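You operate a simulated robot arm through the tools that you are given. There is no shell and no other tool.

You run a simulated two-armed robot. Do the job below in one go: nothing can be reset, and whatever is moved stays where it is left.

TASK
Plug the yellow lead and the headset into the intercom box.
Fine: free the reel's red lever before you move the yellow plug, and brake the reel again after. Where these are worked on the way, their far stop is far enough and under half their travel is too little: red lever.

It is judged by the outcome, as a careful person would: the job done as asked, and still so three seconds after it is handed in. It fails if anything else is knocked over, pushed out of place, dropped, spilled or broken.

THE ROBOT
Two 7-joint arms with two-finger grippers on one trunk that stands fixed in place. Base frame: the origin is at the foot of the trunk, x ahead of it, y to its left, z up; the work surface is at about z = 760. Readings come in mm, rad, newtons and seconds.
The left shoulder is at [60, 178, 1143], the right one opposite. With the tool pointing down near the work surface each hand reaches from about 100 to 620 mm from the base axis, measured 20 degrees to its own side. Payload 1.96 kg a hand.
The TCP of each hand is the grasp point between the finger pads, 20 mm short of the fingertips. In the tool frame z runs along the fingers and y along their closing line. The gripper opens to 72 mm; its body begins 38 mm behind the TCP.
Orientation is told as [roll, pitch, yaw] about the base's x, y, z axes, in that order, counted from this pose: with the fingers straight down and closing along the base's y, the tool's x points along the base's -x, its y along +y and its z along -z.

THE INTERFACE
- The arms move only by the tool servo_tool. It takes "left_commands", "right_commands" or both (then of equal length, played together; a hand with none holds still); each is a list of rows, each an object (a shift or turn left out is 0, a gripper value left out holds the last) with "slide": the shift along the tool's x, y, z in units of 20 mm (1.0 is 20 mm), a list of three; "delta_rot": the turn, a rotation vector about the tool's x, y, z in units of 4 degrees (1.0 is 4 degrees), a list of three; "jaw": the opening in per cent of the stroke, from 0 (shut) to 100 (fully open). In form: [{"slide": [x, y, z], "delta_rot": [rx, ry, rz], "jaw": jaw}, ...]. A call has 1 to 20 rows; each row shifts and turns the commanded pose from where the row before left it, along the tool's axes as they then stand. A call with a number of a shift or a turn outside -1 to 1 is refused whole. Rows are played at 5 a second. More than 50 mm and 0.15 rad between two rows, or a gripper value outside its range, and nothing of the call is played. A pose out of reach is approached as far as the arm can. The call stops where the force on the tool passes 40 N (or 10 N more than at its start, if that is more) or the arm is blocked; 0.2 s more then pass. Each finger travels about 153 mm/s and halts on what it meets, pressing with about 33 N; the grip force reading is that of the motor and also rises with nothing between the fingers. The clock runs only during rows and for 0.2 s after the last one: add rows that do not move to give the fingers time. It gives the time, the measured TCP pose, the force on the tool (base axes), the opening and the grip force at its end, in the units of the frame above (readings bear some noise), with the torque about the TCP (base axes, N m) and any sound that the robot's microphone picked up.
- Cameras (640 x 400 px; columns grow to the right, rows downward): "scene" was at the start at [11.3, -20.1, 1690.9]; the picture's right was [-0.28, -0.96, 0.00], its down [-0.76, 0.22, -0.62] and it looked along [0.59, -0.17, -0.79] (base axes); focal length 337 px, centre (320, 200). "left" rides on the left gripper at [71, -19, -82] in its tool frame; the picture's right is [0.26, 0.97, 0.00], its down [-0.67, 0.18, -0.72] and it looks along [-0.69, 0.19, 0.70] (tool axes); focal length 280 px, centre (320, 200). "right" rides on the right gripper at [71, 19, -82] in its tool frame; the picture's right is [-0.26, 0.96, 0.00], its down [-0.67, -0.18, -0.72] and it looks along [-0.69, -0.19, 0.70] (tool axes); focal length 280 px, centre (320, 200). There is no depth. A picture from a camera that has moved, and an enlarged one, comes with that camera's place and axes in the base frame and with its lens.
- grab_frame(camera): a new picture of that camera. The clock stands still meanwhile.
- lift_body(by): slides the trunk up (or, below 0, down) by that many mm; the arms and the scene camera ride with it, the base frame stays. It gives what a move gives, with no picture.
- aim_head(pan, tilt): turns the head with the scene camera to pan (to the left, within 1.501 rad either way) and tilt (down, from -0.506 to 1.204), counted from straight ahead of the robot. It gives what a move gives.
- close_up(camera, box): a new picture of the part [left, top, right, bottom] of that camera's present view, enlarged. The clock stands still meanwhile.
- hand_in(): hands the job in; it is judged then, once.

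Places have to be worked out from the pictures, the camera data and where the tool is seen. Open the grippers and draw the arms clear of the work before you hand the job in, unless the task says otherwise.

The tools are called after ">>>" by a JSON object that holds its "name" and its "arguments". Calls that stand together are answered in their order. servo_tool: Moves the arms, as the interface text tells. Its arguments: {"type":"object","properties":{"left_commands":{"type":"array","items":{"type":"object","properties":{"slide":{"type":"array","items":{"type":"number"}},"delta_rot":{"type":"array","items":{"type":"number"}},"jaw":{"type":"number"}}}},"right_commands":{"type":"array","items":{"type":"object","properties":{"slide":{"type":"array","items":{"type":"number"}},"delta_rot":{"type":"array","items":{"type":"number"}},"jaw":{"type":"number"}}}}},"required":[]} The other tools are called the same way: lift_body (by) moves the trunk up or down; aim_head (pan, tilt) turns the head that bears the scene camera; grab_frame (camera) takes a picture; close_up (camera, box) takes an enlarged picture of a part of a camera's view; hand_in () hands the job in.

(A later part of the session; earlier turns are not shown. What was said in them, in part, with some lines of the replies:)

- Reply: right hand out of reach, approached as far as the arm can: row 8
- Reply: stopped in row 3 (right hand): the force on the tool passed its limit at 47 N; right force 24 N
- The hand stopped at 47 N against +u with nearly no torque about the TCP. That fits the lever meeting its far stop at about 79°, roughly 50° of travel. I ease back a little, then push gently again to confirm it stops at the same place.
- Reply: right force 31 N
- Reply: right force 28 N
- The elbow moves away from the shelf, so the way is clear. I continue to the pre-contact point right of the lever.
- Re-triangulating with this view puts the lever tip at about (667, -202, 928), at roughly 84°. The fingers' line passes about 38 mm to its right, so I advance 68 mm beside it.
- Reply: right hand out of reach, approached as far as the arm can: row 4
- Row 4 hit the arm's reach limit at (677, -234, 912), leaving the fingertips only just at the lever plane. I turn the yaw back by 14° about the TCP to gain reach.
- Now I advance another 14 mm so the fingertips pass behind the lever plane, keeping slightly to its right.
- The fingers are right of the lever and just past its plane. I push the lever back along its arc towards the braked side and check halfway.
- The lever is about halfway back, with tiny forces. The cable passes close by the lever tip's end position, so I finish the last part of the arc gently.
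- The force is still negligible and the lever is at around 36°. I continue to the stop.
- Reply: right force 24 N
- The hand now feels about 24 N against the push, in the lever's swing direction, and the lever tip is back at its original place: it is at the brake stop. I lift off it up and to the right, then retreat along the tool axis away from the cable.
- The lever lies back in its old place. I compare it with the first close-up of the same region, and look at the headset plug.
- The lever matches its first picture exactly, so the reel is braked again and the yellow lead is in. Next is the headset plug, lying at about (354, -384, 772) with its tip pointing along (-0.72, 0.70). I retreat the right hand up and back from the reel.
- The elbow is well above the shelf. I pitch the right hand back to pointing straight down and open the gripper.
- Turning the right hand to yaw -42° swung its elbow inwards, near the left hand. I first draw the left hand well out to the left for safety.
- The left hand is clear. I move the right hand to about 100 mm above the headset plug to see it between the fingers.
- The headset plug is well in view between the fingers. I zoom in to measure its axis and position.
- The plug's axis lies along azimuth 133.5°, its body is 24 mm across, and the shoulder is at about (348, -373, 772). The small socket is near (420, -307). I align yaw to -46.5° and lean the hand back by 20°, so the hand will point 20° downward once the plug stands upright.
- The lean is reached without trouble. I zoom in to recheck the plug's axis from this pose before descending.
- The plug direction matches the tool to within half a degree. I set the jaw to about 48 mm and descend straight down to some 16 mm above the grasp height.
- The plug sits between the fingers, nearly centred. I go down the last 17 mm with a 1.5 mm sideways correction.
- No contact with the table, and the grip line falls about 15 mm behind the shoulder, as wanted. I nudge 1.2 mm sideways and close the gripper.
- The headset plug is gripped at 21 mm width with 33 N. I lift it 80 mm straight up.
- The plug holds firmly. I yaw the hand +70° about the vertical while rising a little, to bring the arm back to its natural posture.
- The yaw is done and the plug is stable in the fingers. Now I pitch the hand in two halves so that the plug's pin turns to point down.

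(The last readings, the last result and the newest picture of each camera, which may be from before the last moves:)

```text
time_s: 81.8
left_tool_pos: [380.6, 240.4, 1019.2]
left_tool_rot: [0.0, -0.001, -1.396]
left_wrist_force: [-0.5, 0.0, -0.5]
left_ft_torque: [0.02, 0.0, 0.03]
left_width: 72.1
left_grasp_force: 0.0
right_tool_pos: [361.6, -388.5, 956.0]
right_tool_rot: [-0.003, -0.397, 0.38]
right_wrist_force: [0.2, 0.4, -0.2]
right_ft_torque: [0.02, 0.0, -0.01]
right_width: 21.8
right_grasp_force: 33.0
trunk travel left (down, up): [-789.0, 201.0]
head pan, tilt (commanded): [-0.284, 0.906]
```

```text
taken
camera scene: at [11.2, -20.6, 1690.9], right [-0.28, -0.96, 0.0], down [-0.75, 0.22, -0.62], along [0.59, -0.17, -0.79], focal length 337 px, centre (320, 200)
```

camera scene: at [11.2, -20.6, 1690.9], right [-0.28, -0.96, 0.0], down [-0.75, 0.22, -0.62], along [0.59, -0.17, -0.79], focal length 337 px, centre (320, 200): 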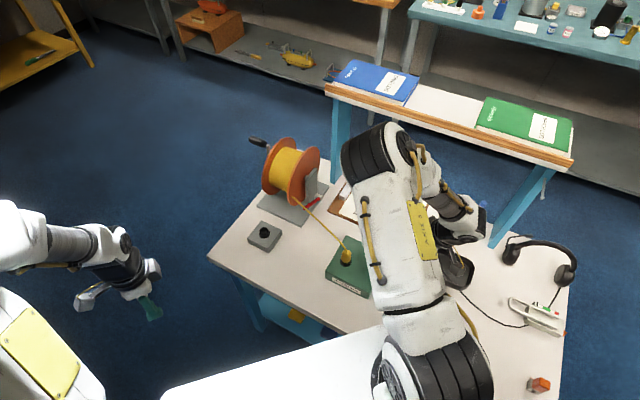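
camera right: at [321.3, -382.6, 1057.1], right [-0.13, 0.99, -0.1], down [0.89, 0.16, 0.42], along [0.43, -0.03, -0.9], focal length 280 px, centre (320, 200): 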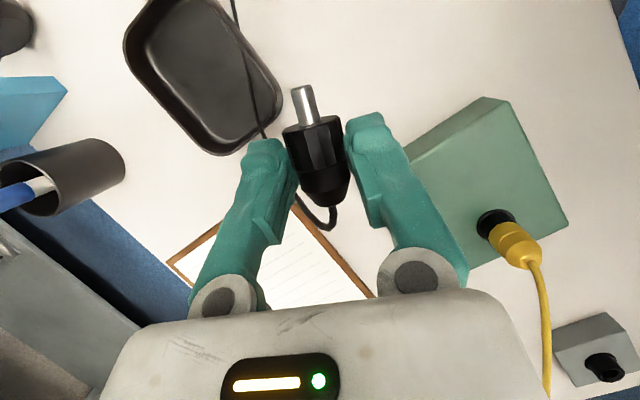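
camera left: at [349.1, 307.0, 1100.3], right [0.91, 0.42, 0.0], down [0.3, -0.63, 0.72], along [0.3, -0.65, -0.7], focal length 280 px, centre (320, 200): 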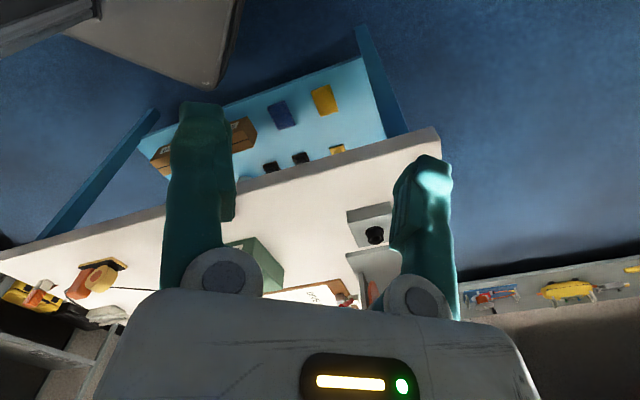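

The elbow swings back outwards as hoped. I complete the rotation to pitch -1.20 rad, where the pin should point straight down.

>>> {"name": "servo_tool", "arguments": {"right_commands": [{"delta_rot": [0, -1, 0]}, {"delta_rot": [0, -1, 0]}, {"delta_rot": [0, -1, 0]}, {"delta_rot": [0, -1, 0]}, {"delta_rot": [0, -1, 0]}, {"delta_rot": [0, -1, 0]}, {"delta_rot": [0, -1, 0]}, {"delta_rot": [0, -1, 0]}, {"delta_rot": [0, -1, 0]}, {"delta_rot": [0, -1, 0]}, {"delta_rot": [0, -1, 0]}, {"delta_rot": [0, -0.56, 0]}]}}

>>> {"name": "grab_frame", "arguments": {"camera": "scene"}}

>>> {"name": "grab_frame", "arguments": {"camera": "right"}}

```text
time_s: 84.5
left_tool_pos: [380.0, 240.0, 1018.7]
left_tool_rot: [0.001, 0.001, -1.395]
left_wrist_force: [0.3, 0.0, -0.3]
left_ft_torque: [0.01, 0.02, 0.02]
left_width: 72.1
left_grasp_force: 0.1
right_tool_pos: [361.0, -388.9, 955.6]
right_tool_rot: [-0.009, -1.206, 0.389]
right_wrist_force: [0.4, -0.3, 1.3]
right_ft_torque: [-0.02, -0.01, -0.03]
right_width: 21.6
right_grasp_force: 32.8
trunk travel left (down, up): [-789.0, 201.0]
head pan, tilt (commanded): [-0.284, 0.906]
```

```text
taken
camera scene: at [11.3, -20.3, 1690.9], right [-0.28, -0.96, 0.0], down [-0.76, 0.22, -0.62], along [0.59, -0.17, -0.79], focal length 337 px, centre (320, 200)
```

scene: 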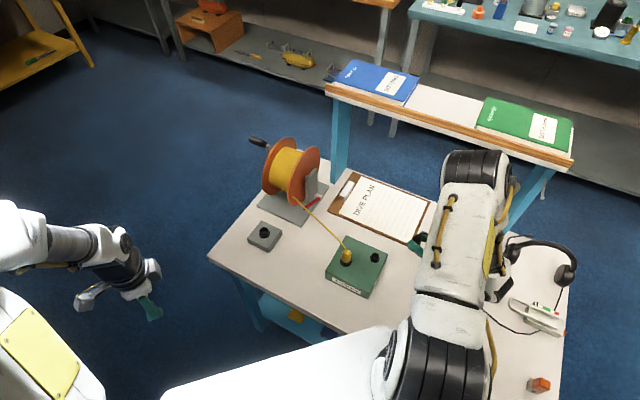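

```text
taken
camera right: at [260.8, -408.6, 919.1], right [-0.27, 0.93, 0.24], down [-0.33, -0.32, 0.89], along [0.91, 0.16, 0.39], focal length 280 px, centre (320, 200)
```

right: 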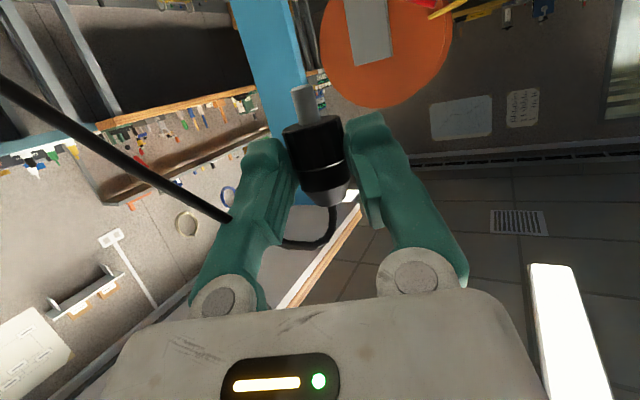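

The pin should now point straight down. I move the plug to above the small socket at about (420, -307), keeping 30 mm clearance, and then bring the left hand back as a second viewpoint.

>>> {"name": "servo_tool", "arguments": {"right_commands": [{"slide": [0.298, 0.543, 0.9]}, {"slide": [0.298, 0.543, 0.9]}, {"slide": [0.298, 0.543, 0.9]}, {"slide": [0.298, 0.543, 0.9]}, {"slide": [0.298, 0.543, 0.9]}]}}

>>> {"name": "servo_tool", "arguments": {"left_commands": [{"slide": [-0.924, -0.42, 0]}, {"slide": [-0.924, -0.42, 0]}, {"slide": [-0.924, -0.42, 0]}, {"slide": [-0.924, -0.42, 0]}, {"slide": [-0.924, -0.42, 0]}, {"slide": [-0.924, -0.42, 0]}, {"slide": [-0.924, -0.42, 0]}, {"slide": [-0.924, -0.42, 0]}, {"slide": [-0.924, -0.42, 0]}, {"slide": [-0.924, -0.42, 0]}, {"slide": [-0.924, -0.42, 0]}, {"slide": [-0.924, -0.42, 0]}, {"slide": [-0.924, -0.42, 0]}, {"slide": [-0.924, -0.42, 0]}, {"slide": [-0.924, -0.42, 0]}]}}

>>> {"name": "grab_frame", "arguments": {"camera": "left"}}

>>> {"name": "grab_frame", "arguments": {"camera": "right"}}

>>> {"name": "grab_frame", "arguments": {"camera": "scene"}}

```text
time_s: 85.7
left_tool_pos: [381.7, 239.5, 1017.8]
left_tool_rot: [0.002, -0.001, -1.397]
left_wrist_force: [0.4, 1.0, -0.2]
left_ft_torque: [0.03, 0.0, 0.02]
left_width: 72.0
left_grasp_force: 0.1
right_tool_pos: [409.2, -311.9, 895.5]
right_tool_rot: [-0.009, -1.201, 0.386]
right_wrist_force: [0.5, 0.5, -0.3]
right_ft_torque: [-0.02, -0.03, 0.02]
right_width: 21.5
right_grasp_force: 32.5
trunk travel left (down, up): [-789.0, 201.0]
head pan, tilt (commanded): [-0.284, 0.906]
```

```text
time_s: 88.8
left_tool_pos: [305.4, -55.6, 1019.8]
left_tool_rot: [0.002, 0.002, -1.395]
left_wrist_force: [0.0, -0.3, -0.1]
left_ft_torque: [0.0, 0.02, -0.01]
left_width: 72.1
left_grasp_force: 0.0
right_tool_pos: [408.3, -313.3, 895.9]
right_tool_rot: [-0.007, -1.201, 0.384]
right_wrist_force: [0.7, -0.2, -0.6]
right_ft_torque: [0.03, 0.02, 0.02]
right_width: 21.3
right_grasp_force: 32.9
trunk travel left (down, up): [-789.0, 201.0]
head pan, tilt (commanded): [-0.284, 0.906]
```

```text
taken
camera left: at [273.8, 10.3, 1101.6], right [0.9, 0.43, 0.0], down [0.3, -0.63, 0.72], along [0.3, -0.65, -0.7], focal length 280 px, centre (320, 200)
```

left: 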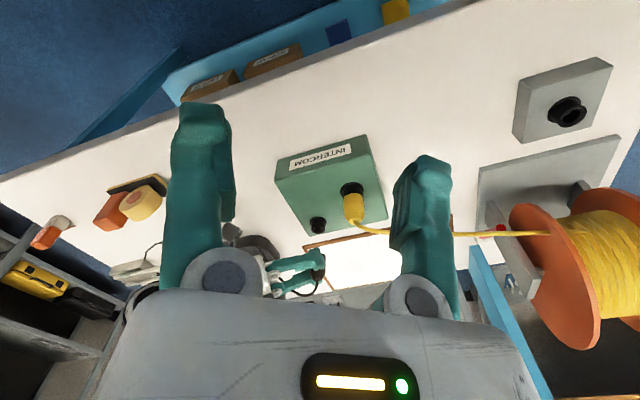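

```text
taken
camera right: at [307.5, -332.9, 859.9], right [-0.27, 0.93, 0.24], down [-0.33, -0.32, 0.89], along [0.91, 0.16, 0.39], focal length 280 px, centre (320, 200)
```

right: 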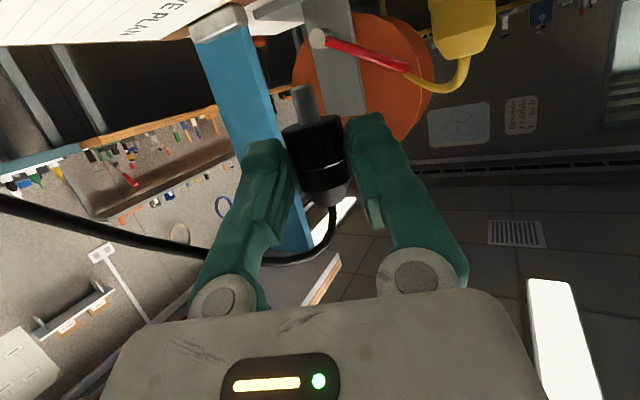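

```text
taken
camera scene: at [11.2, -21.1, 1690.9], right [-0.28, -0.96, 0.0], down [-0.75, 0.22, -0.62], along [0.59, -0.17, -0.79], focal length 337 px, centre (320, 200)
```

scene: 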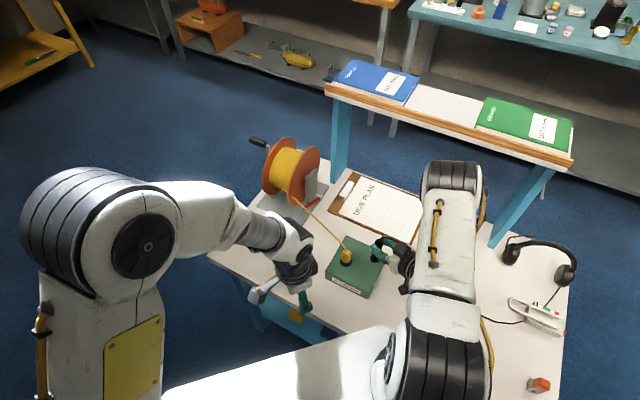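

The left camera has the small socket, the yellow plug and the right hand in view. I zoom in there and in the scene view.

>>> {"name": "close_up", "arguments": {"camera": "left", "box": [250, 190, 370, 310]}}

>>> {"name": "close_up", "arguments": {"camera": "scene", "box": [340, 215, 420, 285]}}

>>> {"name": "close_up", "arguments": {"camera": "right", "box": [230, 0, 420, 220]}}

```text
3.33 times, centred on (310, 250) of left
camera zoom: at [273.8, 10.3, 1101.6], right [0.9, 0.43, 0.0], down [0.3, -0.63, 0.72], along [0.3, -0.65, -0.7], focal length 935 px, centre (353, 33)
```

zoom: 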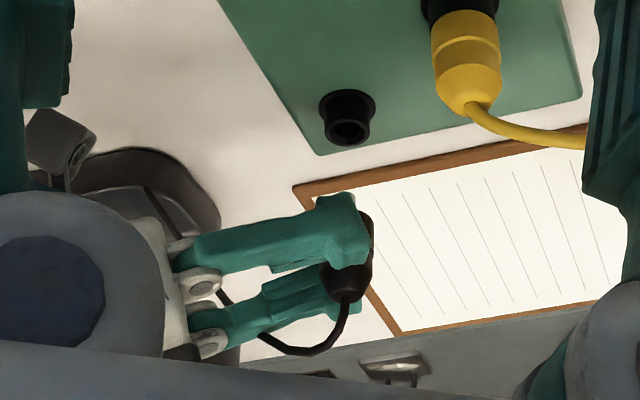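

```text
5.71 times, centred on (380, 250) of scene
camera zoom: at [11.2, -21.1, 1690.9], right [-0.28, -0.96, 0.0], down [-0.75, 0.22, -0.62], along [0.59, -0.17, -0.79], focal length 1925 px, centre (-23, -86)
```

zoom: 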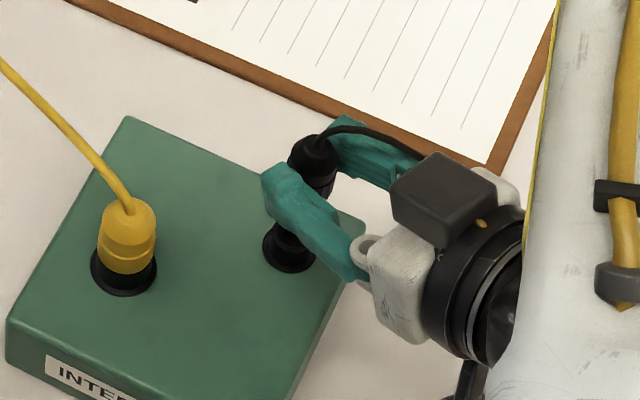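

```text
1.82 times, centred on (325, 110) of right
camera zoom: at [307.5, -332.9, 859.9], right [-0.27, 0.93, 0.24], down [-0.33, -0.32, 0.89], along [0.91, 0.16, 0.39], focal length 510 px, centre (311, 364)
```

zoom: 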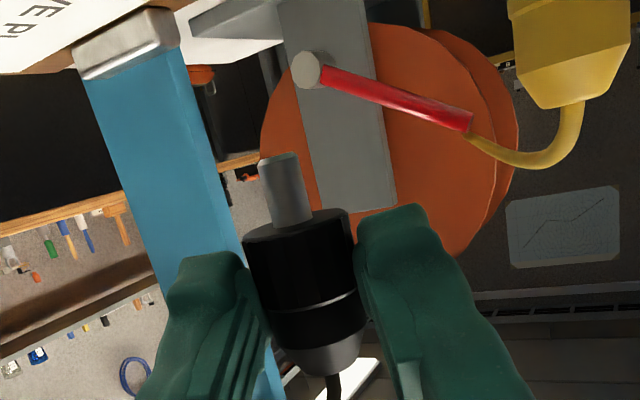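

I zoom closer on the plug and socket in the left view to measure the offset.

>>> {"name": "close_up", "arguments": {"camera": "left", "box": [285, 210, 345, 290]}}

>>> {"name": "close_up", "arguments": {"camera": "scene", "box": [370, 230, 405, 270]}}

```text
5.00 times, centred on (315, 250) of left
camera zoom: at [273.8, 10.3, 1101.6], right [0.9, 0.43, 0.0], down [0.3, -0.63, 0.72], along [0.3, -0.65, -0.7], focal length 1402 px, centre (345, -50)
```

zoom: 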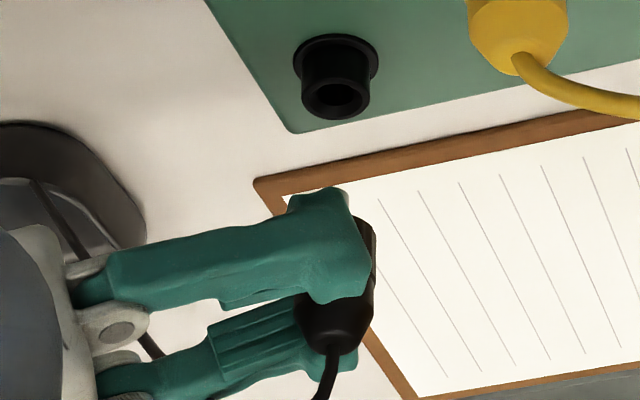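

```text
10.00 times, centred on (388, 250) of scene
camera zoom: at [11.2, -21.1, 1690.9], right [-0.28, -0.96, 0.0], down [-0.75, 0.22, -0.62], along [0.59, -0.17, -0.79], focal length 3368 px, centre (-355, -300)
```

zoom: 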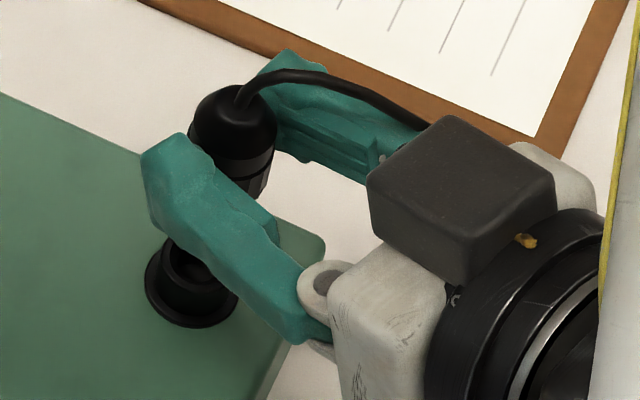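

Both views agree that the plug is within about half a millimetre over the socket, with the pin vertical. I lower 30 mm with a tiny correction and check again.

>>> {"name": "servo_tool", "arguments": {"right_commands": [{"slide": [0.464, -0.007, 0.187]}, {"slide": [0.464, -0.007, 0.187]}, {"slide": [0.464, -0.007, 0.187]}]}}

>>> {"name": "close_up", "arguments": {"camera": "right", "box": [220, 0, 400, 130]}}

>>> {"name": "close_up", "arguments": {"camera": "left", "box": [285, 210, 345, 290]}}

>>> {"name": "close_up", "arguments": {"camera": "scene", "box": [370, 230, 405, 270]}}

```text
time_s: 89.7
left_tool_pos: [304.3, -55.5, 1020.6]
left_tool_rot: [0.0, 0.0, -1.396]
left_wrist_force: [-0.2, -0.2, -0.7]
left_ft_torque: [0.01, -0.02, 0.01]
left_width: 72.0
left_grasp_force: 0.1
right_tool_pos: [410.4, -312.8, 864.2]
right_tool_rot: [-0.008, -1.203, 0.385]
right_wrist_force: [0.1, 0.0, 0.4]
right_ft_torque: [0.0, 0.01, 0.02]
right_width: 21.6
right_grasp_force: 32.8
trunk travel left (down, up): [-789.0, 201.0]
head pan, tilt (commanded): [-0.284, 0.906]
```

```text
3.08 times, centred on (310, 65) of right
camera zoom: at [309.5, -332.6, 827.4], right [-0.27, 0.93, 0.24], down [-0.33, -0.32, 0.89], along [0.91, 0.16, 0.39], focal length 863 px, centre (351, 615)
```

zoom: 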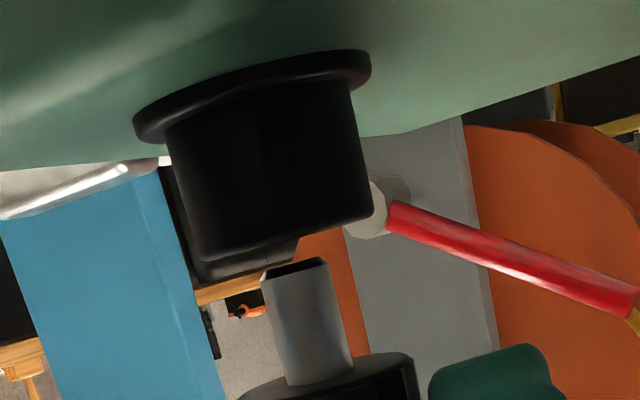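

```text
5.00 times, centred on (315, 250) of left
camera zoom: at [274.0, 11.1, 1101.5], right [0.91, 0.43, 0.0], down [0.3, -0.63, 0.72], along [0.3, -0.65, -0.7], focal length 1402 px, centre (345, -50)
```

zoom: 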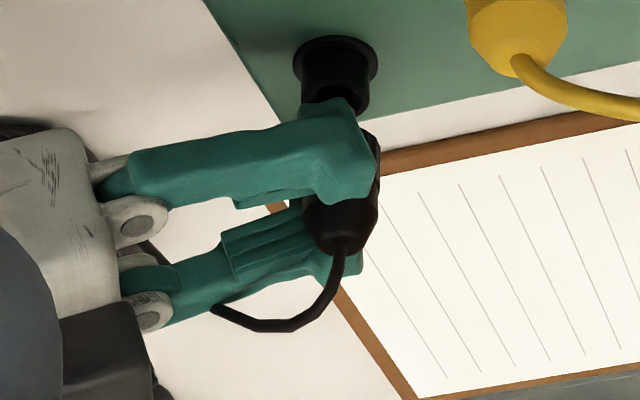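

```text
10.00 times, centred on (388, 250) of scene
camera zoom: at [11.5, -20.3, 1690.9], right [-0.28, -0.96, 0.0], down [-0.76, 0.22, -0.62], along [0.59, -0.17, -0.79], focal length 3368 px, centre (-355, -300)
```

zoom: 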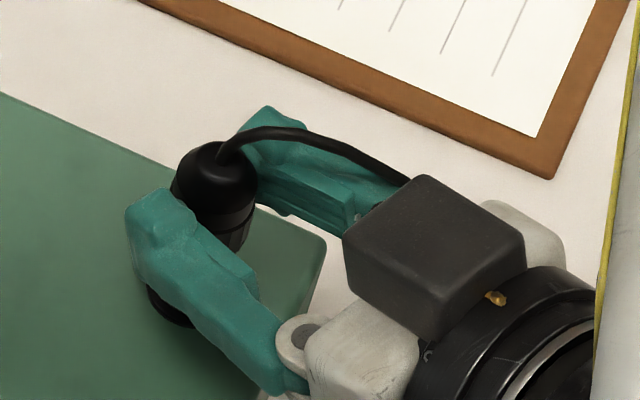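

The right camera shows the pin in line with the collar sideways. To fix the depth, I zoom in further from the left and scene cameras.

>>> {"name": "close_up", "arguments": {"camera": "left", "box": [298, 212, 334, 262]}}

>>> {"name": "close_up", "arguments": {"camera": "scene", "box": [378, 240, 402, 266]}}

>>> {"name": "close_up", "arguments": {"camera": "right", "box": [250, 10, 350, 110]}}

```text
8.00 times, centred on (316, 237) of left
camera zoom: at [274.0, 11.1, 1101.5], right [0.91, 0.43, 0.0], down [0.3, -0.63, 0.72], along [0.3, -0.65, -0.7], focal length 2243 px, centre (352, -96)
```

zoom: 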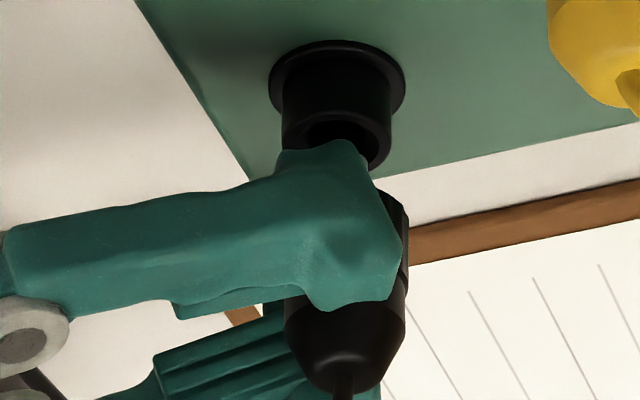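

```text
15.38 times, centred on (390, 253) of scene
camera zoom: at [11.5, -20.3, 1690.9], right [-0.28, -0.96, 0.0], down [-0.76, 0.22, -0.62], along [0.59, -0.17, -0.79], focal length 5182 px, centre (-757, -615)
```

zoom: 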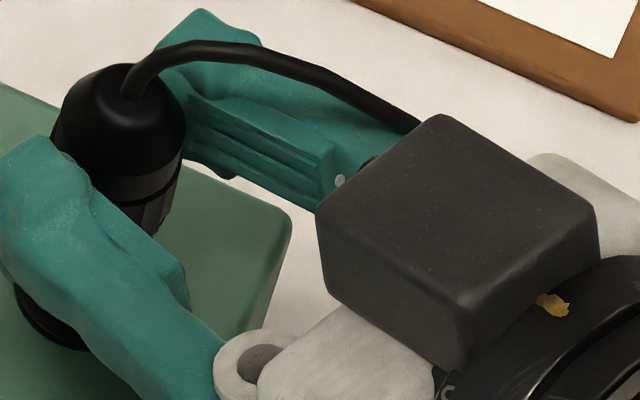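

```text
4.00 times, centred on (300, 60) of right
camera zoom: at [309.5, -332.6, 827.4], right [-0.27, 0.93, 0.24], down [-0.33, -0.32, 0.89], along [0.91, 0.16, 0.39], focal length 1122 px, centre (400, 760)
```

zoom: 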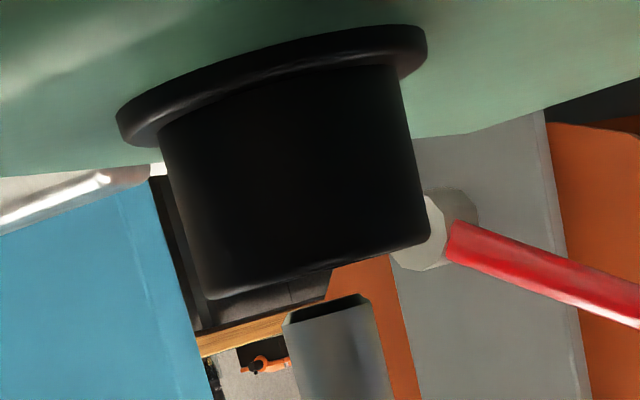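

I measure an offset of about -2.0 mm in x and -0.3 mm in y. I correct that and lower 3 mm to the rim.

>>> {"name": "servo_tool", "arguments": {"right_commands": [{"slide": [0.033, 0.026, -0.086]}, {"slide": [0.14, 0, 0.054]}, {"slide": [0, 0, 0]}]}}

>>> {"name": "close_up", "arguments": {"camera": "left", "box": [298, 212, 334, 262]}}

>>> {"name": "close_up", "arguments": {"camera": "right", "box": [250, 10, 350, 110]}}

```text
time_s: 90.5
left_tool_pos: [304.6, -54.6, 1019.4]
left_tool_rot: [0.0, 0.001, -1.397]
left_wrist_force: [0.0, 0.5, 0.4]
left_ft_torque: [-0.02, -0.03, -0.01]
left_width: 72.0
left_grasp_force: 0.1
right_tool_pos: [409.5, -311.1, 862.5]
right_tool_rot: [-0.009, -1.203, 0.386]
right_wrist_force: [0.5, -0.4, -0.4]
right_ft_torque: [-0.04, 0.02, 0.0]
right_width: 21.3
right_grasp_force: 33.2
trunk travel left (down, up): [-789.0, 201.0]
head pan, tilt (commanded): [-0.284, 0.906]
```

```text
8.00 times, centred on (316, 237) of left
camera zoom: at [273.9, 11.2, 1101.6], right [0.91, 0.43, 0.0], down [0.3, -0.63, 0.72], along [0.3, -0.65, -0.7], focal length 2243 px, centre (352, -96)
```

zoom: 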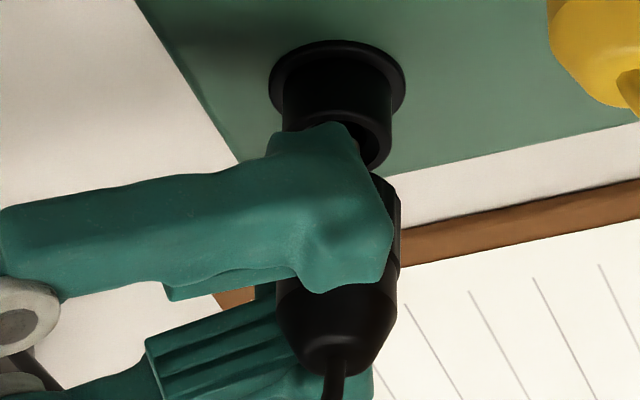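

```text
4.00 times, centred on (300, 60) of right
camera zoom: at [307.2, -331.2, 825.1], right [-0.27, 0.93, 0.24], down [-0.33, -0.32, 0.89], along [0.91, 0.16, 0.39], focal length 1122 px, centre (400, 760)
```

zoom: 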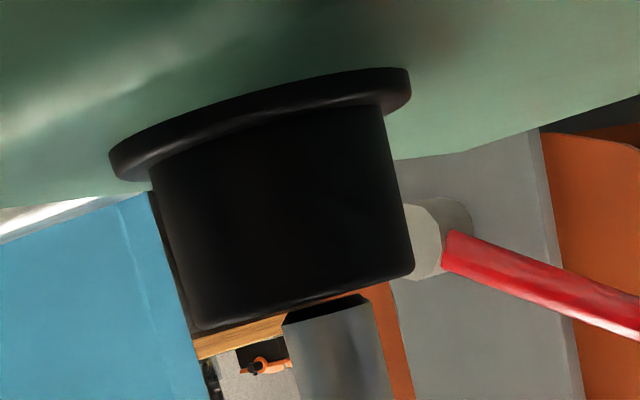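

From the left the depth is now right, but the right camera shows the pin about 2 mm too far towards +y. I correct by +0.7 mm in x and -2.0 mm in y with a 1 mm lift, and look again.

>>> {"name": "servo_tool", "arguments": {"right_commands": [{"slide": [-0.045, -0.106, -0.022]}, {"slide": [0, 0, 0]}, {"slide": [0, 0, 0]}]}}

>>> {"name": "close_up", "arguments": {"camera": "left", "box": [298, 212, 334, 262]}}

>>> {"name": "close_up", "arguments": {"camera": "right", "box": [250, 10, 350, 110]}}

```text
time_s: 91.2
left_tool_pos: [305.1, -55.0, 1021.0]
left_tool_rot: [0.0, 0.0, -1.398]
left_wrist_force: [-1.3, 0.7, -0.7]
left_ft_torque: [-0.02, -0.01, -0.02]
left_width: 72.0
left_grasp_force: 0.1
right_tool_pos: [407.5, -312.5, 861.3]
right_tool_rot: [-0.008, -1.203, 0.385]
right_wrist_force: [-0.3, -0.2, 0.5]
right_ft_torque: [0.04, 0.0, -0.02]
right_width: 21.3
right_grasp_force: 33.5
trunk travel left (down, up): [-789.0, 201.0]
head pan, tilt (commanded): [-0.284, 0.906]
```

```text
8.00 times, centred on (316, 237) of left
camera zoom: at [273.9, 11.1, 1101.5], right [0.91, 0.43, 0.0], down [0.3, -0.63, 0.72], along [0.3, -0.65, -0.7], focal length 2243 px, centre (352, -96)
```

zoom: 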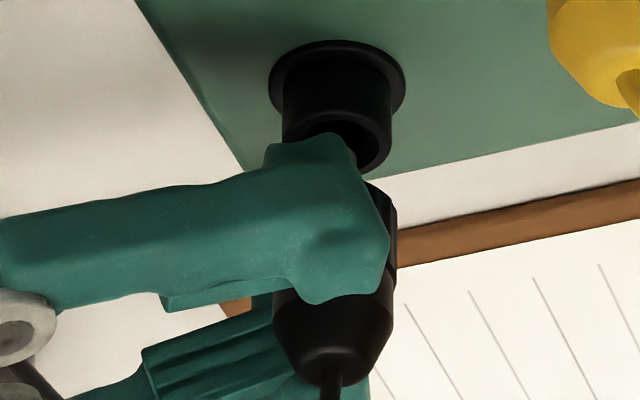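

```text
4.00 times, centred on (300, 60) of right
camera zoom: at [307.3, -333.1, 826.3], right [-0.27, 0.93, 0.24], down [-0.33, -0.32, 0.89], along [0.91, 0.16, 0.39], focal length 1122 px, centre (400, 760)
```

zoom: 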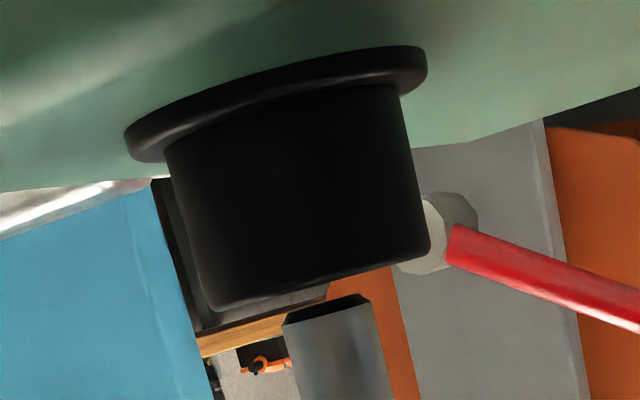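

Now both views agree: the pin is about 3 mm above the rim and within half a millimetre of centre. I lower 6 mm in two small steps.

>>> {"name": "servo_tool", "arguments": {"right_commands": [{"slide": [0.137, -0.001, 0.064]}, {"slide": [0.137, -0.001, 0.064]}, {"slide": [0, 0, 0]}]}}

>>> {"name": "close_up", "arguments": {"camera": "right", "box": [250, 10, 350, 110]}}

>>> {"name": "close_up", "arguments": {"camera": "left", "box": [298, 212, 334, 262]}}

```text
time_s: 92.0
left_tool_pos: [305.0, -55.0, 1019.6]
left_tool_rot: [-0.001, -0.002, -1.397]
left_wrist_force: [0.4, 0.6, -0.5]
left_ft_torque: [0.01, -0.03, 0.01]
left_width: 72.0
left_grasp_force: 0.0
right_tool_pos: [408.9, -311.1, 856.9]
right_tool_rot: [-0.011, -1.202, 0.384]
right_wrist_force: [-0.2, -0.2, -0.6]
right_ft_torque: [-0.01, 0.01, 0.0]
right_width: 21.5
right_grasp_force: 33.3
trunk travel left (down, up): [-789.0, 201.0]
head pan, tilt (commanded): [-0.284, 0.906]
```

```text
4.00 times, centred on (300, 60) of right
camera zoom: at [308.1, -332.7, 820.7], right [-0.27, 0.93, 0.24], down [-0.33, -0.32, 0.89], along [0.91, 0.16, 0.39], focal length 1122 px, centre (400, 760)
```

zoom: 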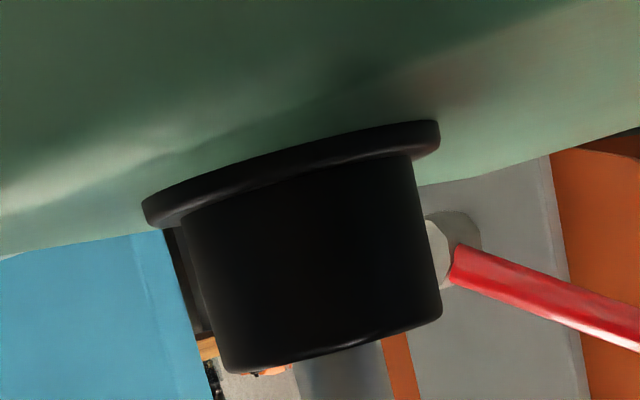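

```text
8.00 times, centred on (316, 237) of left
camera zoom: at [273.9, 11.2, 1101.6], right [0.91, 0.43, 0.0], down [0.3, -0.63, 0.72], along [0.3, -0.65, -0.7], focal length 2243 px, centre (352, -96)
```

zoom: 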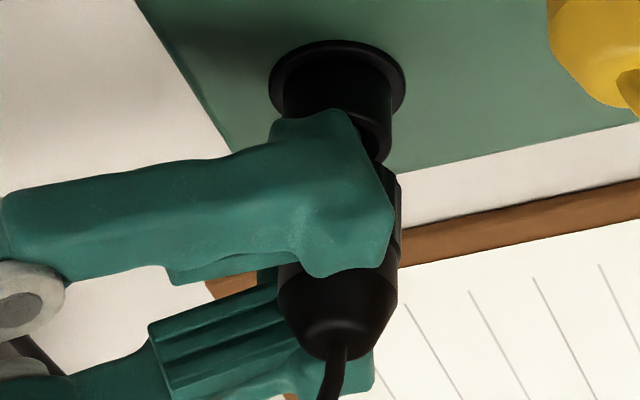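

The pin tip has passed below the rim with no force. I lower on in 3 mm steps.

>>> {"name": "servo_tool", "arguments": {"right_commands": [{"slide": [0.14, 0, 0.054]}, {"slide": [0.14, 0, 0.054]}, {"slide": [0, 0, 0]}]}}

>>> {"name": "close_up", "arguments": {"camera": "right", "box": [250, 10, 350, 130]}}

>>> {"name": "close_up", "arguments": {"camera": "left", "box": [298, 212, 334, 262]}}

```text
time_s: 92.8
left_tool_pos: [304.9, -55.7, 1019.6]
left_tool_rot: [0.001, 0.001, -1.397]
left_wrist_force: [-0.2, 0.9, -0.5]
left_ft_torque: [-0.01, -0.03, -0.01]
left_width: 72.0
left_grasp_force: 0.0
right_tool_pos: [408.8, -312.1, 851.4]
right_tool_rot: [-0.008, -1.203, 0.385]
right_wrist_force: [1.0, 0.1, 0.3]
right_ft_torque: [-0.01, 0.03, 0.03]
right_width: 21.3
right_grasp_force: 33.6
trunk travel left (down, up): [-789.0, 201.0]
head pan, tilt (commanded): [-0.284, 0.906]
```

```text
3.33 times, centred on (300, 70) of right
camera zoom: at [307.9, -332.0, 815.2], right [-0.27, 0.93, 0.24], down [-0.33, -0.32, 0.89], along [0.91, 0.16, 0.39], focal length 935 px, centre (387, 633)
```

zoom: 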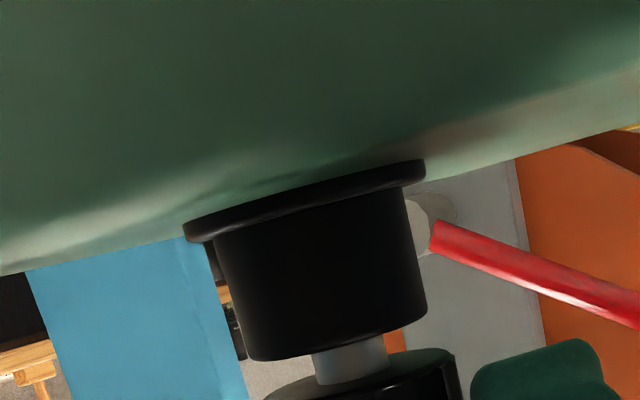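

```text
8.00 times, centred on (316, 237) of left
camera zoom: at [273.9, 11.1, 1101.5], right [0.91, 0.43, 0.0], down [0.3, -0.63, 0.72], along [0.3, -0.65, -0.7], focal length 2243 px, centre (352, -96)
```

zoom: 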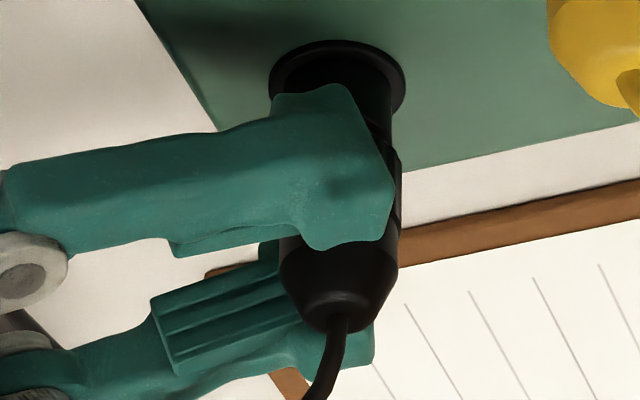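

The pin is well inside, with about 4 mm left to the shoulder. I keep pressing in small steps until it seats.

>>> {"name": "servo_tool", "arguments": {"right_commands": [{"slide": [0.093, 0, 0.036]}, {"slide": [0.093, 0, 0.036]}, {"slide": [0.07, 0, 0.027]}]}}

>>> {"name": "close_up", "arguments": {"camera": "right", "box": [250, 10, 350, 130]}}

```text
time_s: 93.7
left_tool_pos: [304.8, -55.0, 1020.2]
left_tool_rot: [0.0, 0.0, -1.398]
left_wrist_force: [-0.5, 0.5, 0.7]
left_ft_torque: [0.0, 0.0, 0.02]
left_width: 72.0
left_grasp_force: 0.2
right_tool_pos: [409.2, -312.8, 846.8]
right_tool_rot: [-0.012, -1.204, 0.39]
right_wrist_force: [0.9, 0.1, 6.0]
right_ft_torque: [0.04, -0.1, 0.0]
right_width: 21.4
right_grasp_force: 32.6
trunk travel left (down, up): [-789.0, 201.0]
head pan, tilt (commanded): [-0.284, 0.906]
```

```text
3.33 times, centred on (300, 70) of right
camera zoom: at [308.6, -332.8, 810.4], right [-0.27, 0.93, 0.24], down [-0.33, -0.32, 0.89], along [0.9, 0.16, 0.39], focal length 935 px, centre (387, 633)
```

zoom: 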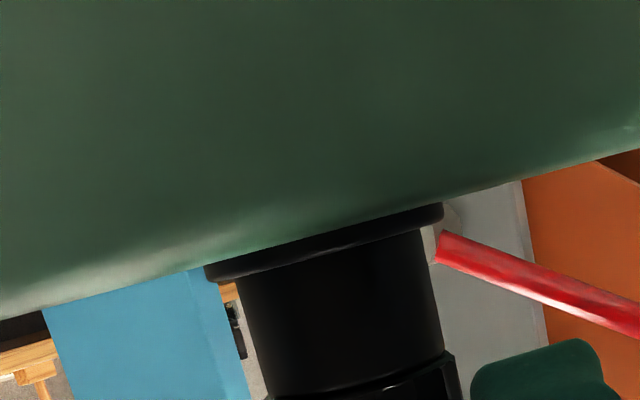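

Contact has begun at 6 N with the shoulder at the rim. I press a little more, as with the other plug, to make sure it is fully home.

>>> {"name": "servo_tool", "arguments": {"right_commands": [{"slide": [0.07, 0, 0.027]}, {"slide": [0.05, 0, 0.018]}, {"slide": [0, 0, 0]}]}}

>>> {"name": "close_up", "arguments": {"camera": "right", "box": [250, 40, 350, 140]}}

>>> {"name": "close_up", "arguments": {"camera": "left", "box": [290, 200, 350, 262]}}

```text
time_s: 94.6
left_tool_pos: [304.6, -54.2, 1020.3]
left_tool_rot: [0.002, -0.002, -1.396]
left_wrist_force: [-0.3, -0.1, -0.3]
left_ft_torque: [0.01, 0.05, 0.0]
left_width: 71.9
left_grasp_force: 0.1
right_tool_pos: [410.2, -312.2, 847.3]
right_tool_rot: [-0.023, -1.217, 0.397]
right_wrist_force: [-3.0, 1.6, 15.4]
right_ft_torque: [0.11, 0.01, 0.04]
right_width: 21.5
right_grasp_force: 33.2
trunk travel left (down, up): [-789.0, 201.0]
head pan, tilt (commanded): [-0.284, 0.906]
stopped in row 3 (right hand): the force on the tool passed its limit at 41 N (the readings are from after the stop); the commanded pose is now the measured one
```

```text
4.00 times, centred on (300, 90) of right
camera zoom: at [309.5, -332.7, 809.0], right [-0.27, 0.93, 0.24], down [-0.34, -0.32, 0.88], along [0.9, 0.16, 0.4], focal length 1122 px, centre (400, 640)
```

zoom: 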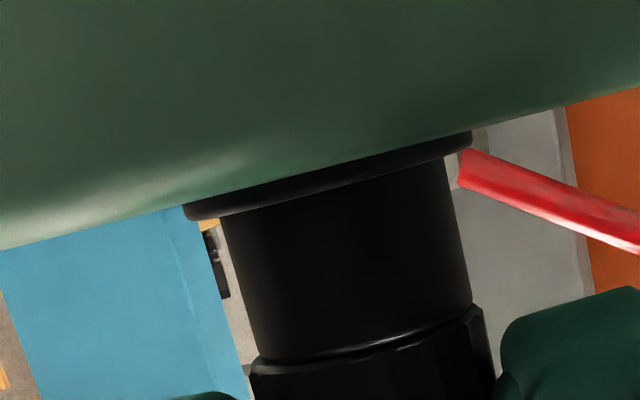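

```text
6.45 times, centred on (320, 231) of left
camera zoom: at [272.1, 12.0, 1101.8], right [0.91, 0.42, 0.0], down [0.3, -0.63, 0.72], along [0.31, -0.65, -0.7], focal length 1809 px, centre (320, 0)
```

zoom: 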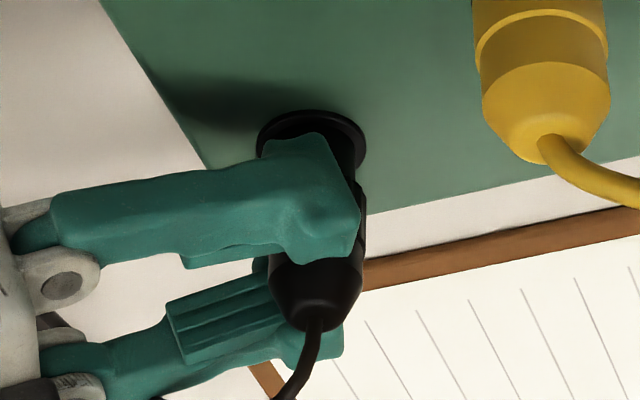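

The shoulder is flush on the rim and the push reached 41 N, so the headset plug is home. I relax the push slightly and open the gripper.

>>> {"name": "servo_tool", "arguments": {"right_commands": [{"slide": [-0.04, 0, -0.015]}, {"jaw": 70}, {"slide": [0, 0, 0]}, {"slide": [0, 0, 0]}]}}

>>> {"name": "grab_frame", "arguments": {"camera": "right"}}

>>> {"name": "close_up", "arguments": {"camera": "left", "box": [270, 190, 370, 290]}}

>>> {"name": "close_up", "arguments": {"camera": "scene", "box": [330, 220, 430, 300]}}

```text
time_s: 95.6
left_tool_pos: [305.0, -54.7, 1020.9]
left_tool_rot: [0.0, 0.001, -1.396]
left_wrist_force: [0.0, 1.2, -0.9]
left_ft_torque: [0.02, 0.0, 0.02]
left_width: 71.7
left_grasp_force: 0.0
right_tool_pos: [410.5, -313.5, 847.0]
right_tool_rot: [-0.016, -1.21, 0.393]
right_wrist_force: [-0.1, 1.0, 0.1]
right_ft_torque: [0.03, 0.03, 0.02]
right_width: 50.3
right_grasp_force: 0.1
trunk travel left (down, up): [-789.0, 201.0]
head pan, tilt (commanded): [-0.284, 0.906]
```

```text
taken
camera right: at [310.0, -333.6, 809.1], right [-0.27, 0.93, 0.24], down [-0.33, -0.32, 0.89], along [0.9, 0.16, 0.4], focal length 280 px, centre (320, 200)
```

right: 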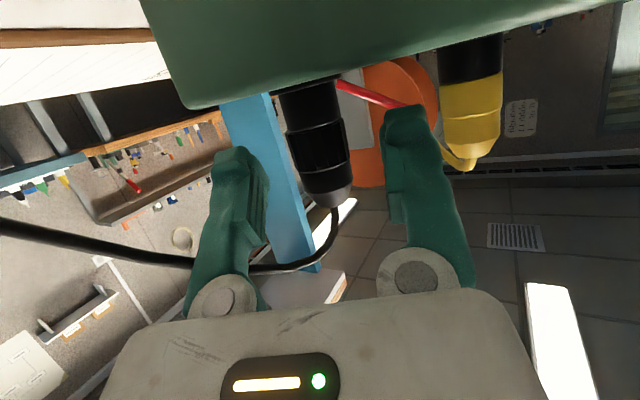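

```text
4.00 times, centred on (320, 240) of left
camera zoom: at [274.1, 11.0, 1101.5], right [0.91, 0.43, 0.0], down [0.3, -0.63, 0.72], along [0.3, -0.65, -0.7], focal length 1122 px, centre (320, 40)
```

zoom: 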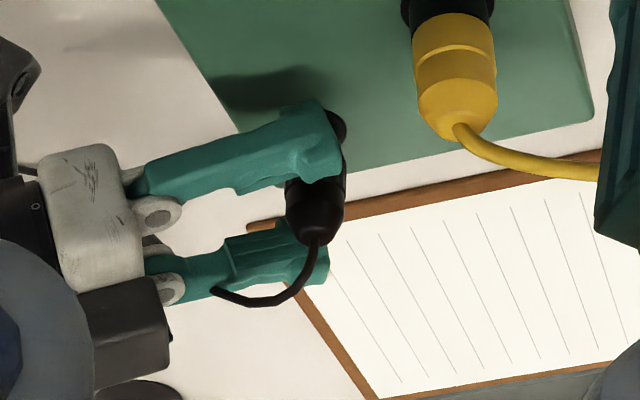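

```text
5.00 times, centred on (380, 260) of scene
camera zoom: at [11.7, -20.5, 1690.9], right [-0.28, -0.96, 0.0], down [-0.76, 0.22, -0.62], along [0.59, -0.17, -0.79], focal length 1684 px, centre (20, -100)
```

zoom: 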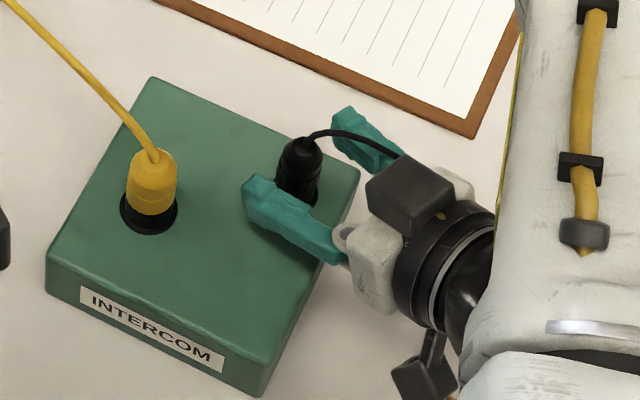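

The headset plug stands by itself in the small socket. Its cable drapes over the right finger, so I back off slowly along the finger direction and check that nothing is dragged.

>>> {"name": "servo_tool", "arguments": {"right_commands": [{"slide": [0, 0, -0.4]}, {"slide": [0, 0, -0.5]}, {"slide": [0, 0, -0.6]}, {"slide": [0, 0, -0.6]}]}}

>>> {"name": "grab_frame", "arguments": {"camera": "right"}}

>>> {"name": "close_up", "arguments": {"camera": "scene", "box": [330, 220, 430, 300]}}

>>> {"name": "close_up", "arguments": {"camera": "left", "box": [270, 190, 370, 290]}}

```text
time_s: 96.6
left_tool_pos: [305.4, -55.3, 1020.0]
left_tool_rot: [0.001, -0.002, -1.396]
left_wrist_force: [0.4, 0.3, -0.4]
left_ft_torque: [0.02, 0.0, 0.03]
left_width: 72.0
left_grasp_force: 0.2
right_tool_pos: [373.4, -329.1, 859.8]
right_tool_rot: [-0.018, -1.209, 0.393]
right_wrist_force: [0.3, 0.6, 0.0]
right_ft_torque: [-0.01, 0.01, 0.01]
right_width: 50.5
right_grasp_force: 0.0
trunk travel left (down, up): [-789.0, 201.0]
head pan, tilt (commanded): [-0.284, 0.906]
```

```text
taken
camera right: at [272.6, -348.4, 823.6], right [-0.27, 0.93, 0.24], down [-0.33, -0.32, 0.88], along [0.9, 0.16, 0.4], focal length 280 px, centre (320, 200)
```

right: 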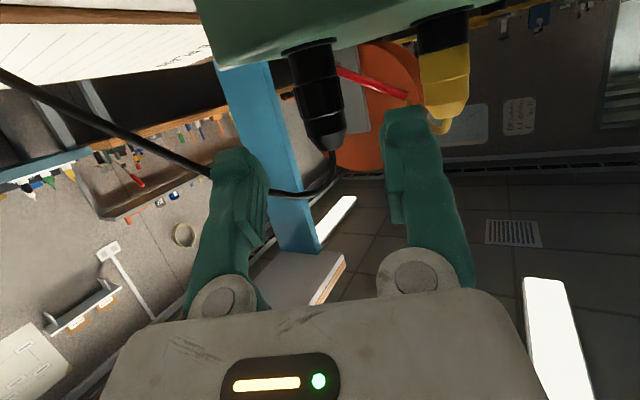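

```text
5.00 times, centred on (380, 260) of scene
camera zoom: at [11.0, -20.4, 1690.9], right [-0.28, -0.96, 0.0], down [-0.75, 0.22, -0.62], along [0.59, -0.17, -0.79], focal length 1684 px, centre (20, -100)
```

zoom: 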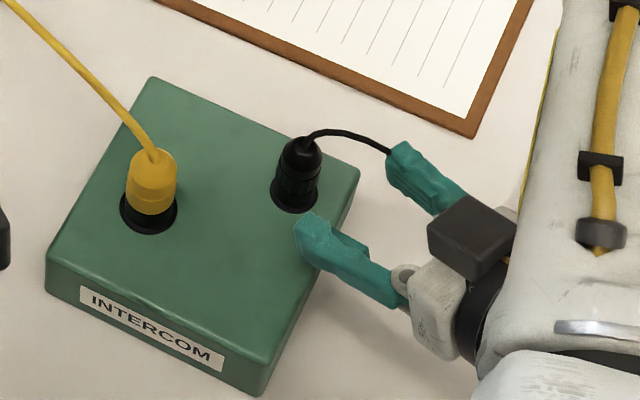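

```text
4.00 times, centred on (320, 240) of left
camera zoom: at [273.7, 11.0, 1101.6], right [0.91, 0.43, 0.0], down [0.3, -0.63, 0.72], along [0.3, -0.65, -0.7], focal length 1122 px, centre (320, 40)
```

zoom: 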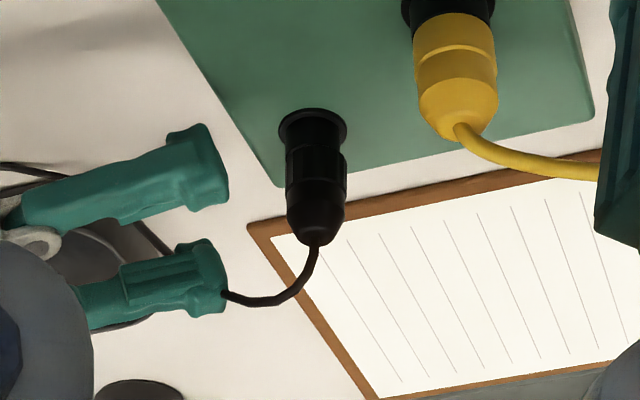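

Both plugs stand in their sockets and nothing is dragged. I keep retreating, then raise the right hand clear.

>>> {"name": "servo_tool", "arguments": {"right_commands": [{"slide": [0, 0, -0.8]}, {"slide": [0, 0, -0.8]}, {"slide": [-0.5, 0, -0.6]}, {"slide": [-0.8, 0, -0.4]}, {"slide": [-0.9, 0, -0.3]}, {"slide": [-0.9, 0, -0.3]}, {"slide": [-0.9, -0.3, -0.3]}, {"slide": [-0.9, -0.3, -0.3]}, {"slide": [-0.9, -0.3, -0.3]}, {"slide": [-0.9, -0.3, -0.3]}]}}

>>> {"name": "grab_frame", "arguments": {"camera": "scene"}}

>>> {"name": "grab_frame", "arguments": {"camera": "right"}}

```text
time_s: 98.8
left_tool_pos: [305.6, -54.9, 1021.0]
left_tool_rot: [-0.001, -0.001, -1.396]
left_wrist_force: [1.3, -0.1, 0.4]
left_ft_torque: [-0.02, -0.03, -0.01]
left_width: 72.0
left_grasp_force: 0.0
right_tool_pos: [353.0, -361.5, 1015.2]
right_tool_rot: [-0.018, -1.21, 0.392]
right_wrist_force: [0.4, -0.1, -0.7]
right_ft_torque: [0.01, 0.0, 0.0]
right_width: 50.5
right_grasp_force: 0.1
trunk travel left (down, up): [-789.0, 201.0]
head pan, tilt (commanded): [-0.284, 0.906]
```

```text
taken
camera scene: at [11.0, -19.9, 1690.9], right [-0.28, -0.96, 0.0], down [-0.75, 0.22, -0.62], along [0.59, -0.17, -0.79], focal length 337 px, centre (320, 200)
```

scene: 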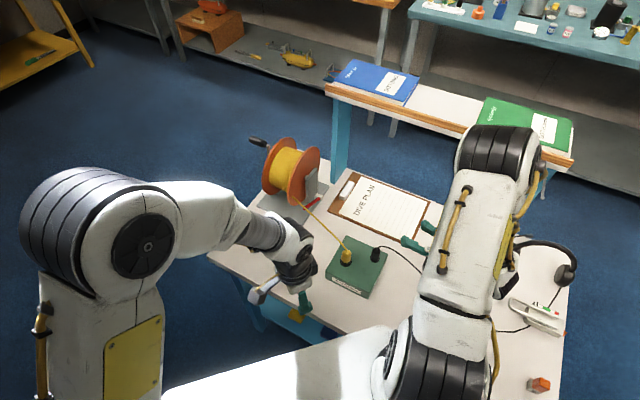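

```text
taken
camera right: at [251.6, -382.4, 978.9], right [-0.27, 0.93, 0.24], down [-0.33, -0.32, 0.89], along [0.9, 0.16, 0.4], focal length 280 px, centre (320, 200)
```

right: 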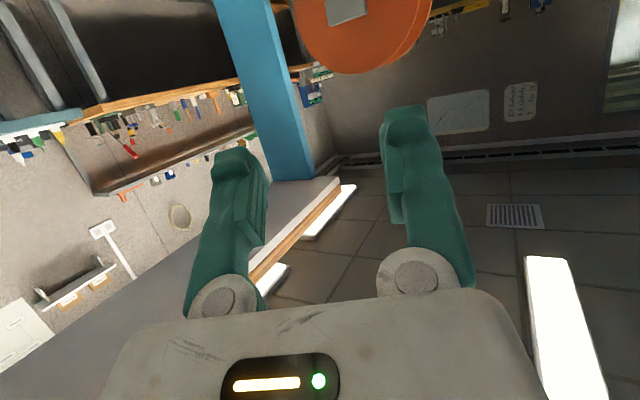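

The right hand is clear above the table. I now draw the left hand back out to the left and raise the right hand further, with grippers open.

>>> {"name": "servo_tool", "arguments": {"left_commands": [{"slide": [0.985, 0.173, 0], "jaw": 100}, {"slide": [0.985, 0.173, 0]}, {"slide": [0.985, 0.173, 0]}, {"slide": [0.985, 0.173, 0]}, {"slide": [0.985, 0.173, 0]}, {"slide": [0.985, 0.173, 0]}, {"slide": [0.985, 0.173, 0]}, {"slide": [0.985, 0.173, 0]}, {"slide": [0.985, 0.173, 0]}, {"slide": [0.985, 0.173, 0]}, {"slide": [0.985, 0.173, 0]}, {"slide": [0.985, 0.173, 0]}, {"slide": [0.985, 0.173, 0]}, {"slide": [0.985, 0.173, 0]}], "right_commands": [{"slide": [-0.9, 0, -0.4], "jaw": 100}, {"slide": [-0.9, 0, -0.4]}, {"slide": [-0.9, 0, -0.4]}, {"slide": [-0.9, 0, -0.4]}, {"slide": [-0.6, 0, -0.3]}, {"slide": [0, 0, 0]}, {"slide": [0, 0, 0]}, {"slide": [0, 0, 0]}, {"slide": [0, 0, 0]}, {"slide": [0, 0, 0]}, {"slide": [0, 0, 0]}, {"slide": [0, 0, 0]}, {"slide": [0, 0, 0]}, {"slide": [0, 0, 0]}]}}

>>> {"name": "grab_frame", "arguments": {"camera": "scene"}}

>>> {"name": "close_up", "arguments": {"camera": "scene", "box": [320, 220, 440, 310]}}

>>> {"name": "close_up", "arguments": {"camera": "scene", "box": [280, 160, 344, 220]}}

```text
time_s: 101.8
left_tool_pos: [306.1, 223.3, 1017.3]
left_tool_rot: [-0.001, 0.0, -1.398]
left_wrist_force: [0.0, 0.8, -0.5]
left_ft_torque: [-0.02, 0.0, -0.01]
left_width: 72.0
left_grasp_force: 0.1
right_tool_pos: [347.2, -362.7, 1108.6]
right_tool_rot: [-0.021, -1.208, 0.394]
right_wrist_force: [0.0, -0.4, 0.0]
right_ft_torque: [-0.02, -0.02, -0.02]
right_width: 72.0
right_grasp_force: 0.0
trunk travel left (down, up): [-789.0, 201.0]
head pan, tilt (commanded): [-0.284, 0.906]
```

```text
taken
camera scene: at [11.3, -19.4, 1690.9], right [-0.28, -0.96, 0.0], down [-0.76, 0.22, -0.62], along [0.59, -0.17, -0.79], focal length 337 px, centre (320, 200)
```

scene: 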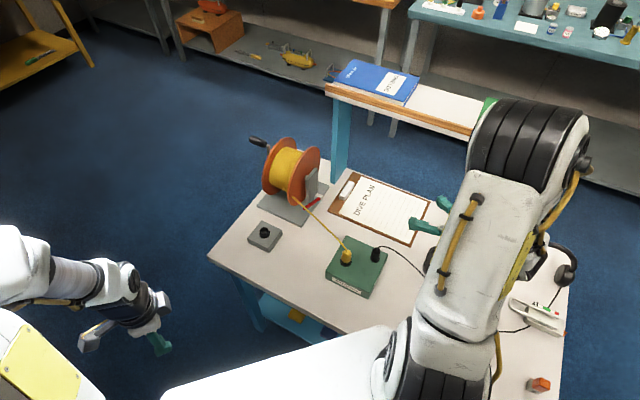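

```text
4.44 times, centred on (380, 265) of scene
camera zoom: at [11.3, -19.4, 1690.9], right [-0.28, -0.96, 0.0], down [-0.76, 0.22, -0.62], along [0.59, -0.17, -0.79], focal length 1497 px, centre (53, -89)
```

zoom: 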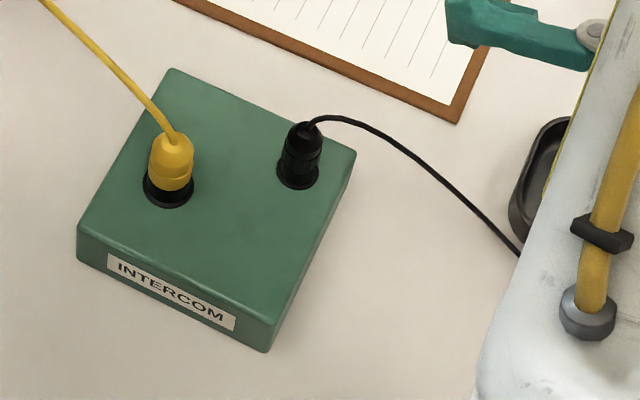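

```text
6.67 times, centred on (312, 190) of scene
camera zoom: at [11.3, -19.4, 1690.9], right [-0.28, -0.96, 0.0], down [-0.76, 0.22, -0.62], along [0.59, -0.17, -0.79], focal length 2246 px, centre (373, 267)
```

zoom: 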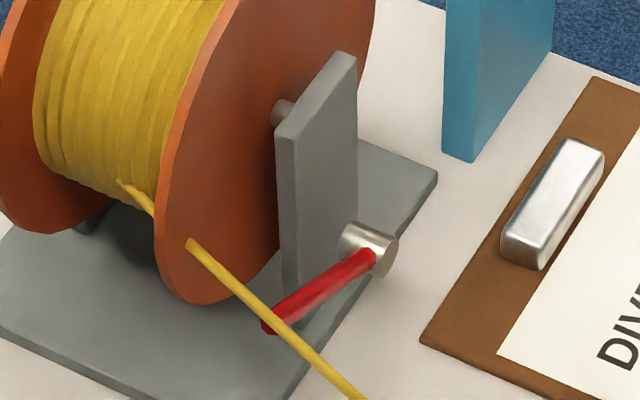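

Everything checks out. Both plugs are seated, the lever is back at its brake stop, the box, tray, clipboard and reel are where they were, and both hands are open and clear. I hand the job in.

>>> {"name": "hand_in", "arguments": {}}

```text
The job is handed in.
```

The yellow lead and the headset are both plugged into the intercom box, and the job is handed in; I haven't been told the verdict.

- **Reel:** I moved the red lever to its far stop before touching the yellow plug. After the yellow plug was in, I pushed the lever back. It now lies where it was at the start.
- **Yellow plug:** It is in the large socket, with its body flush on the rim. I pressed it until the hand met about 27 N.
- **Headset plug:** It is in the small socket, with its shoulder flush on the rim. I pressed it until the force stop at 41 N.
- **The rest:** The intercom box and tray have not moved against the first pictures, and the clipboard and reel look undisturbed. I could only partly see the headset itself in the last view because the right arm was in the way. Both grippers are open and the arms are clear of the table.

With the reel braked, the yellow cable passes right by the tip of the red lever.
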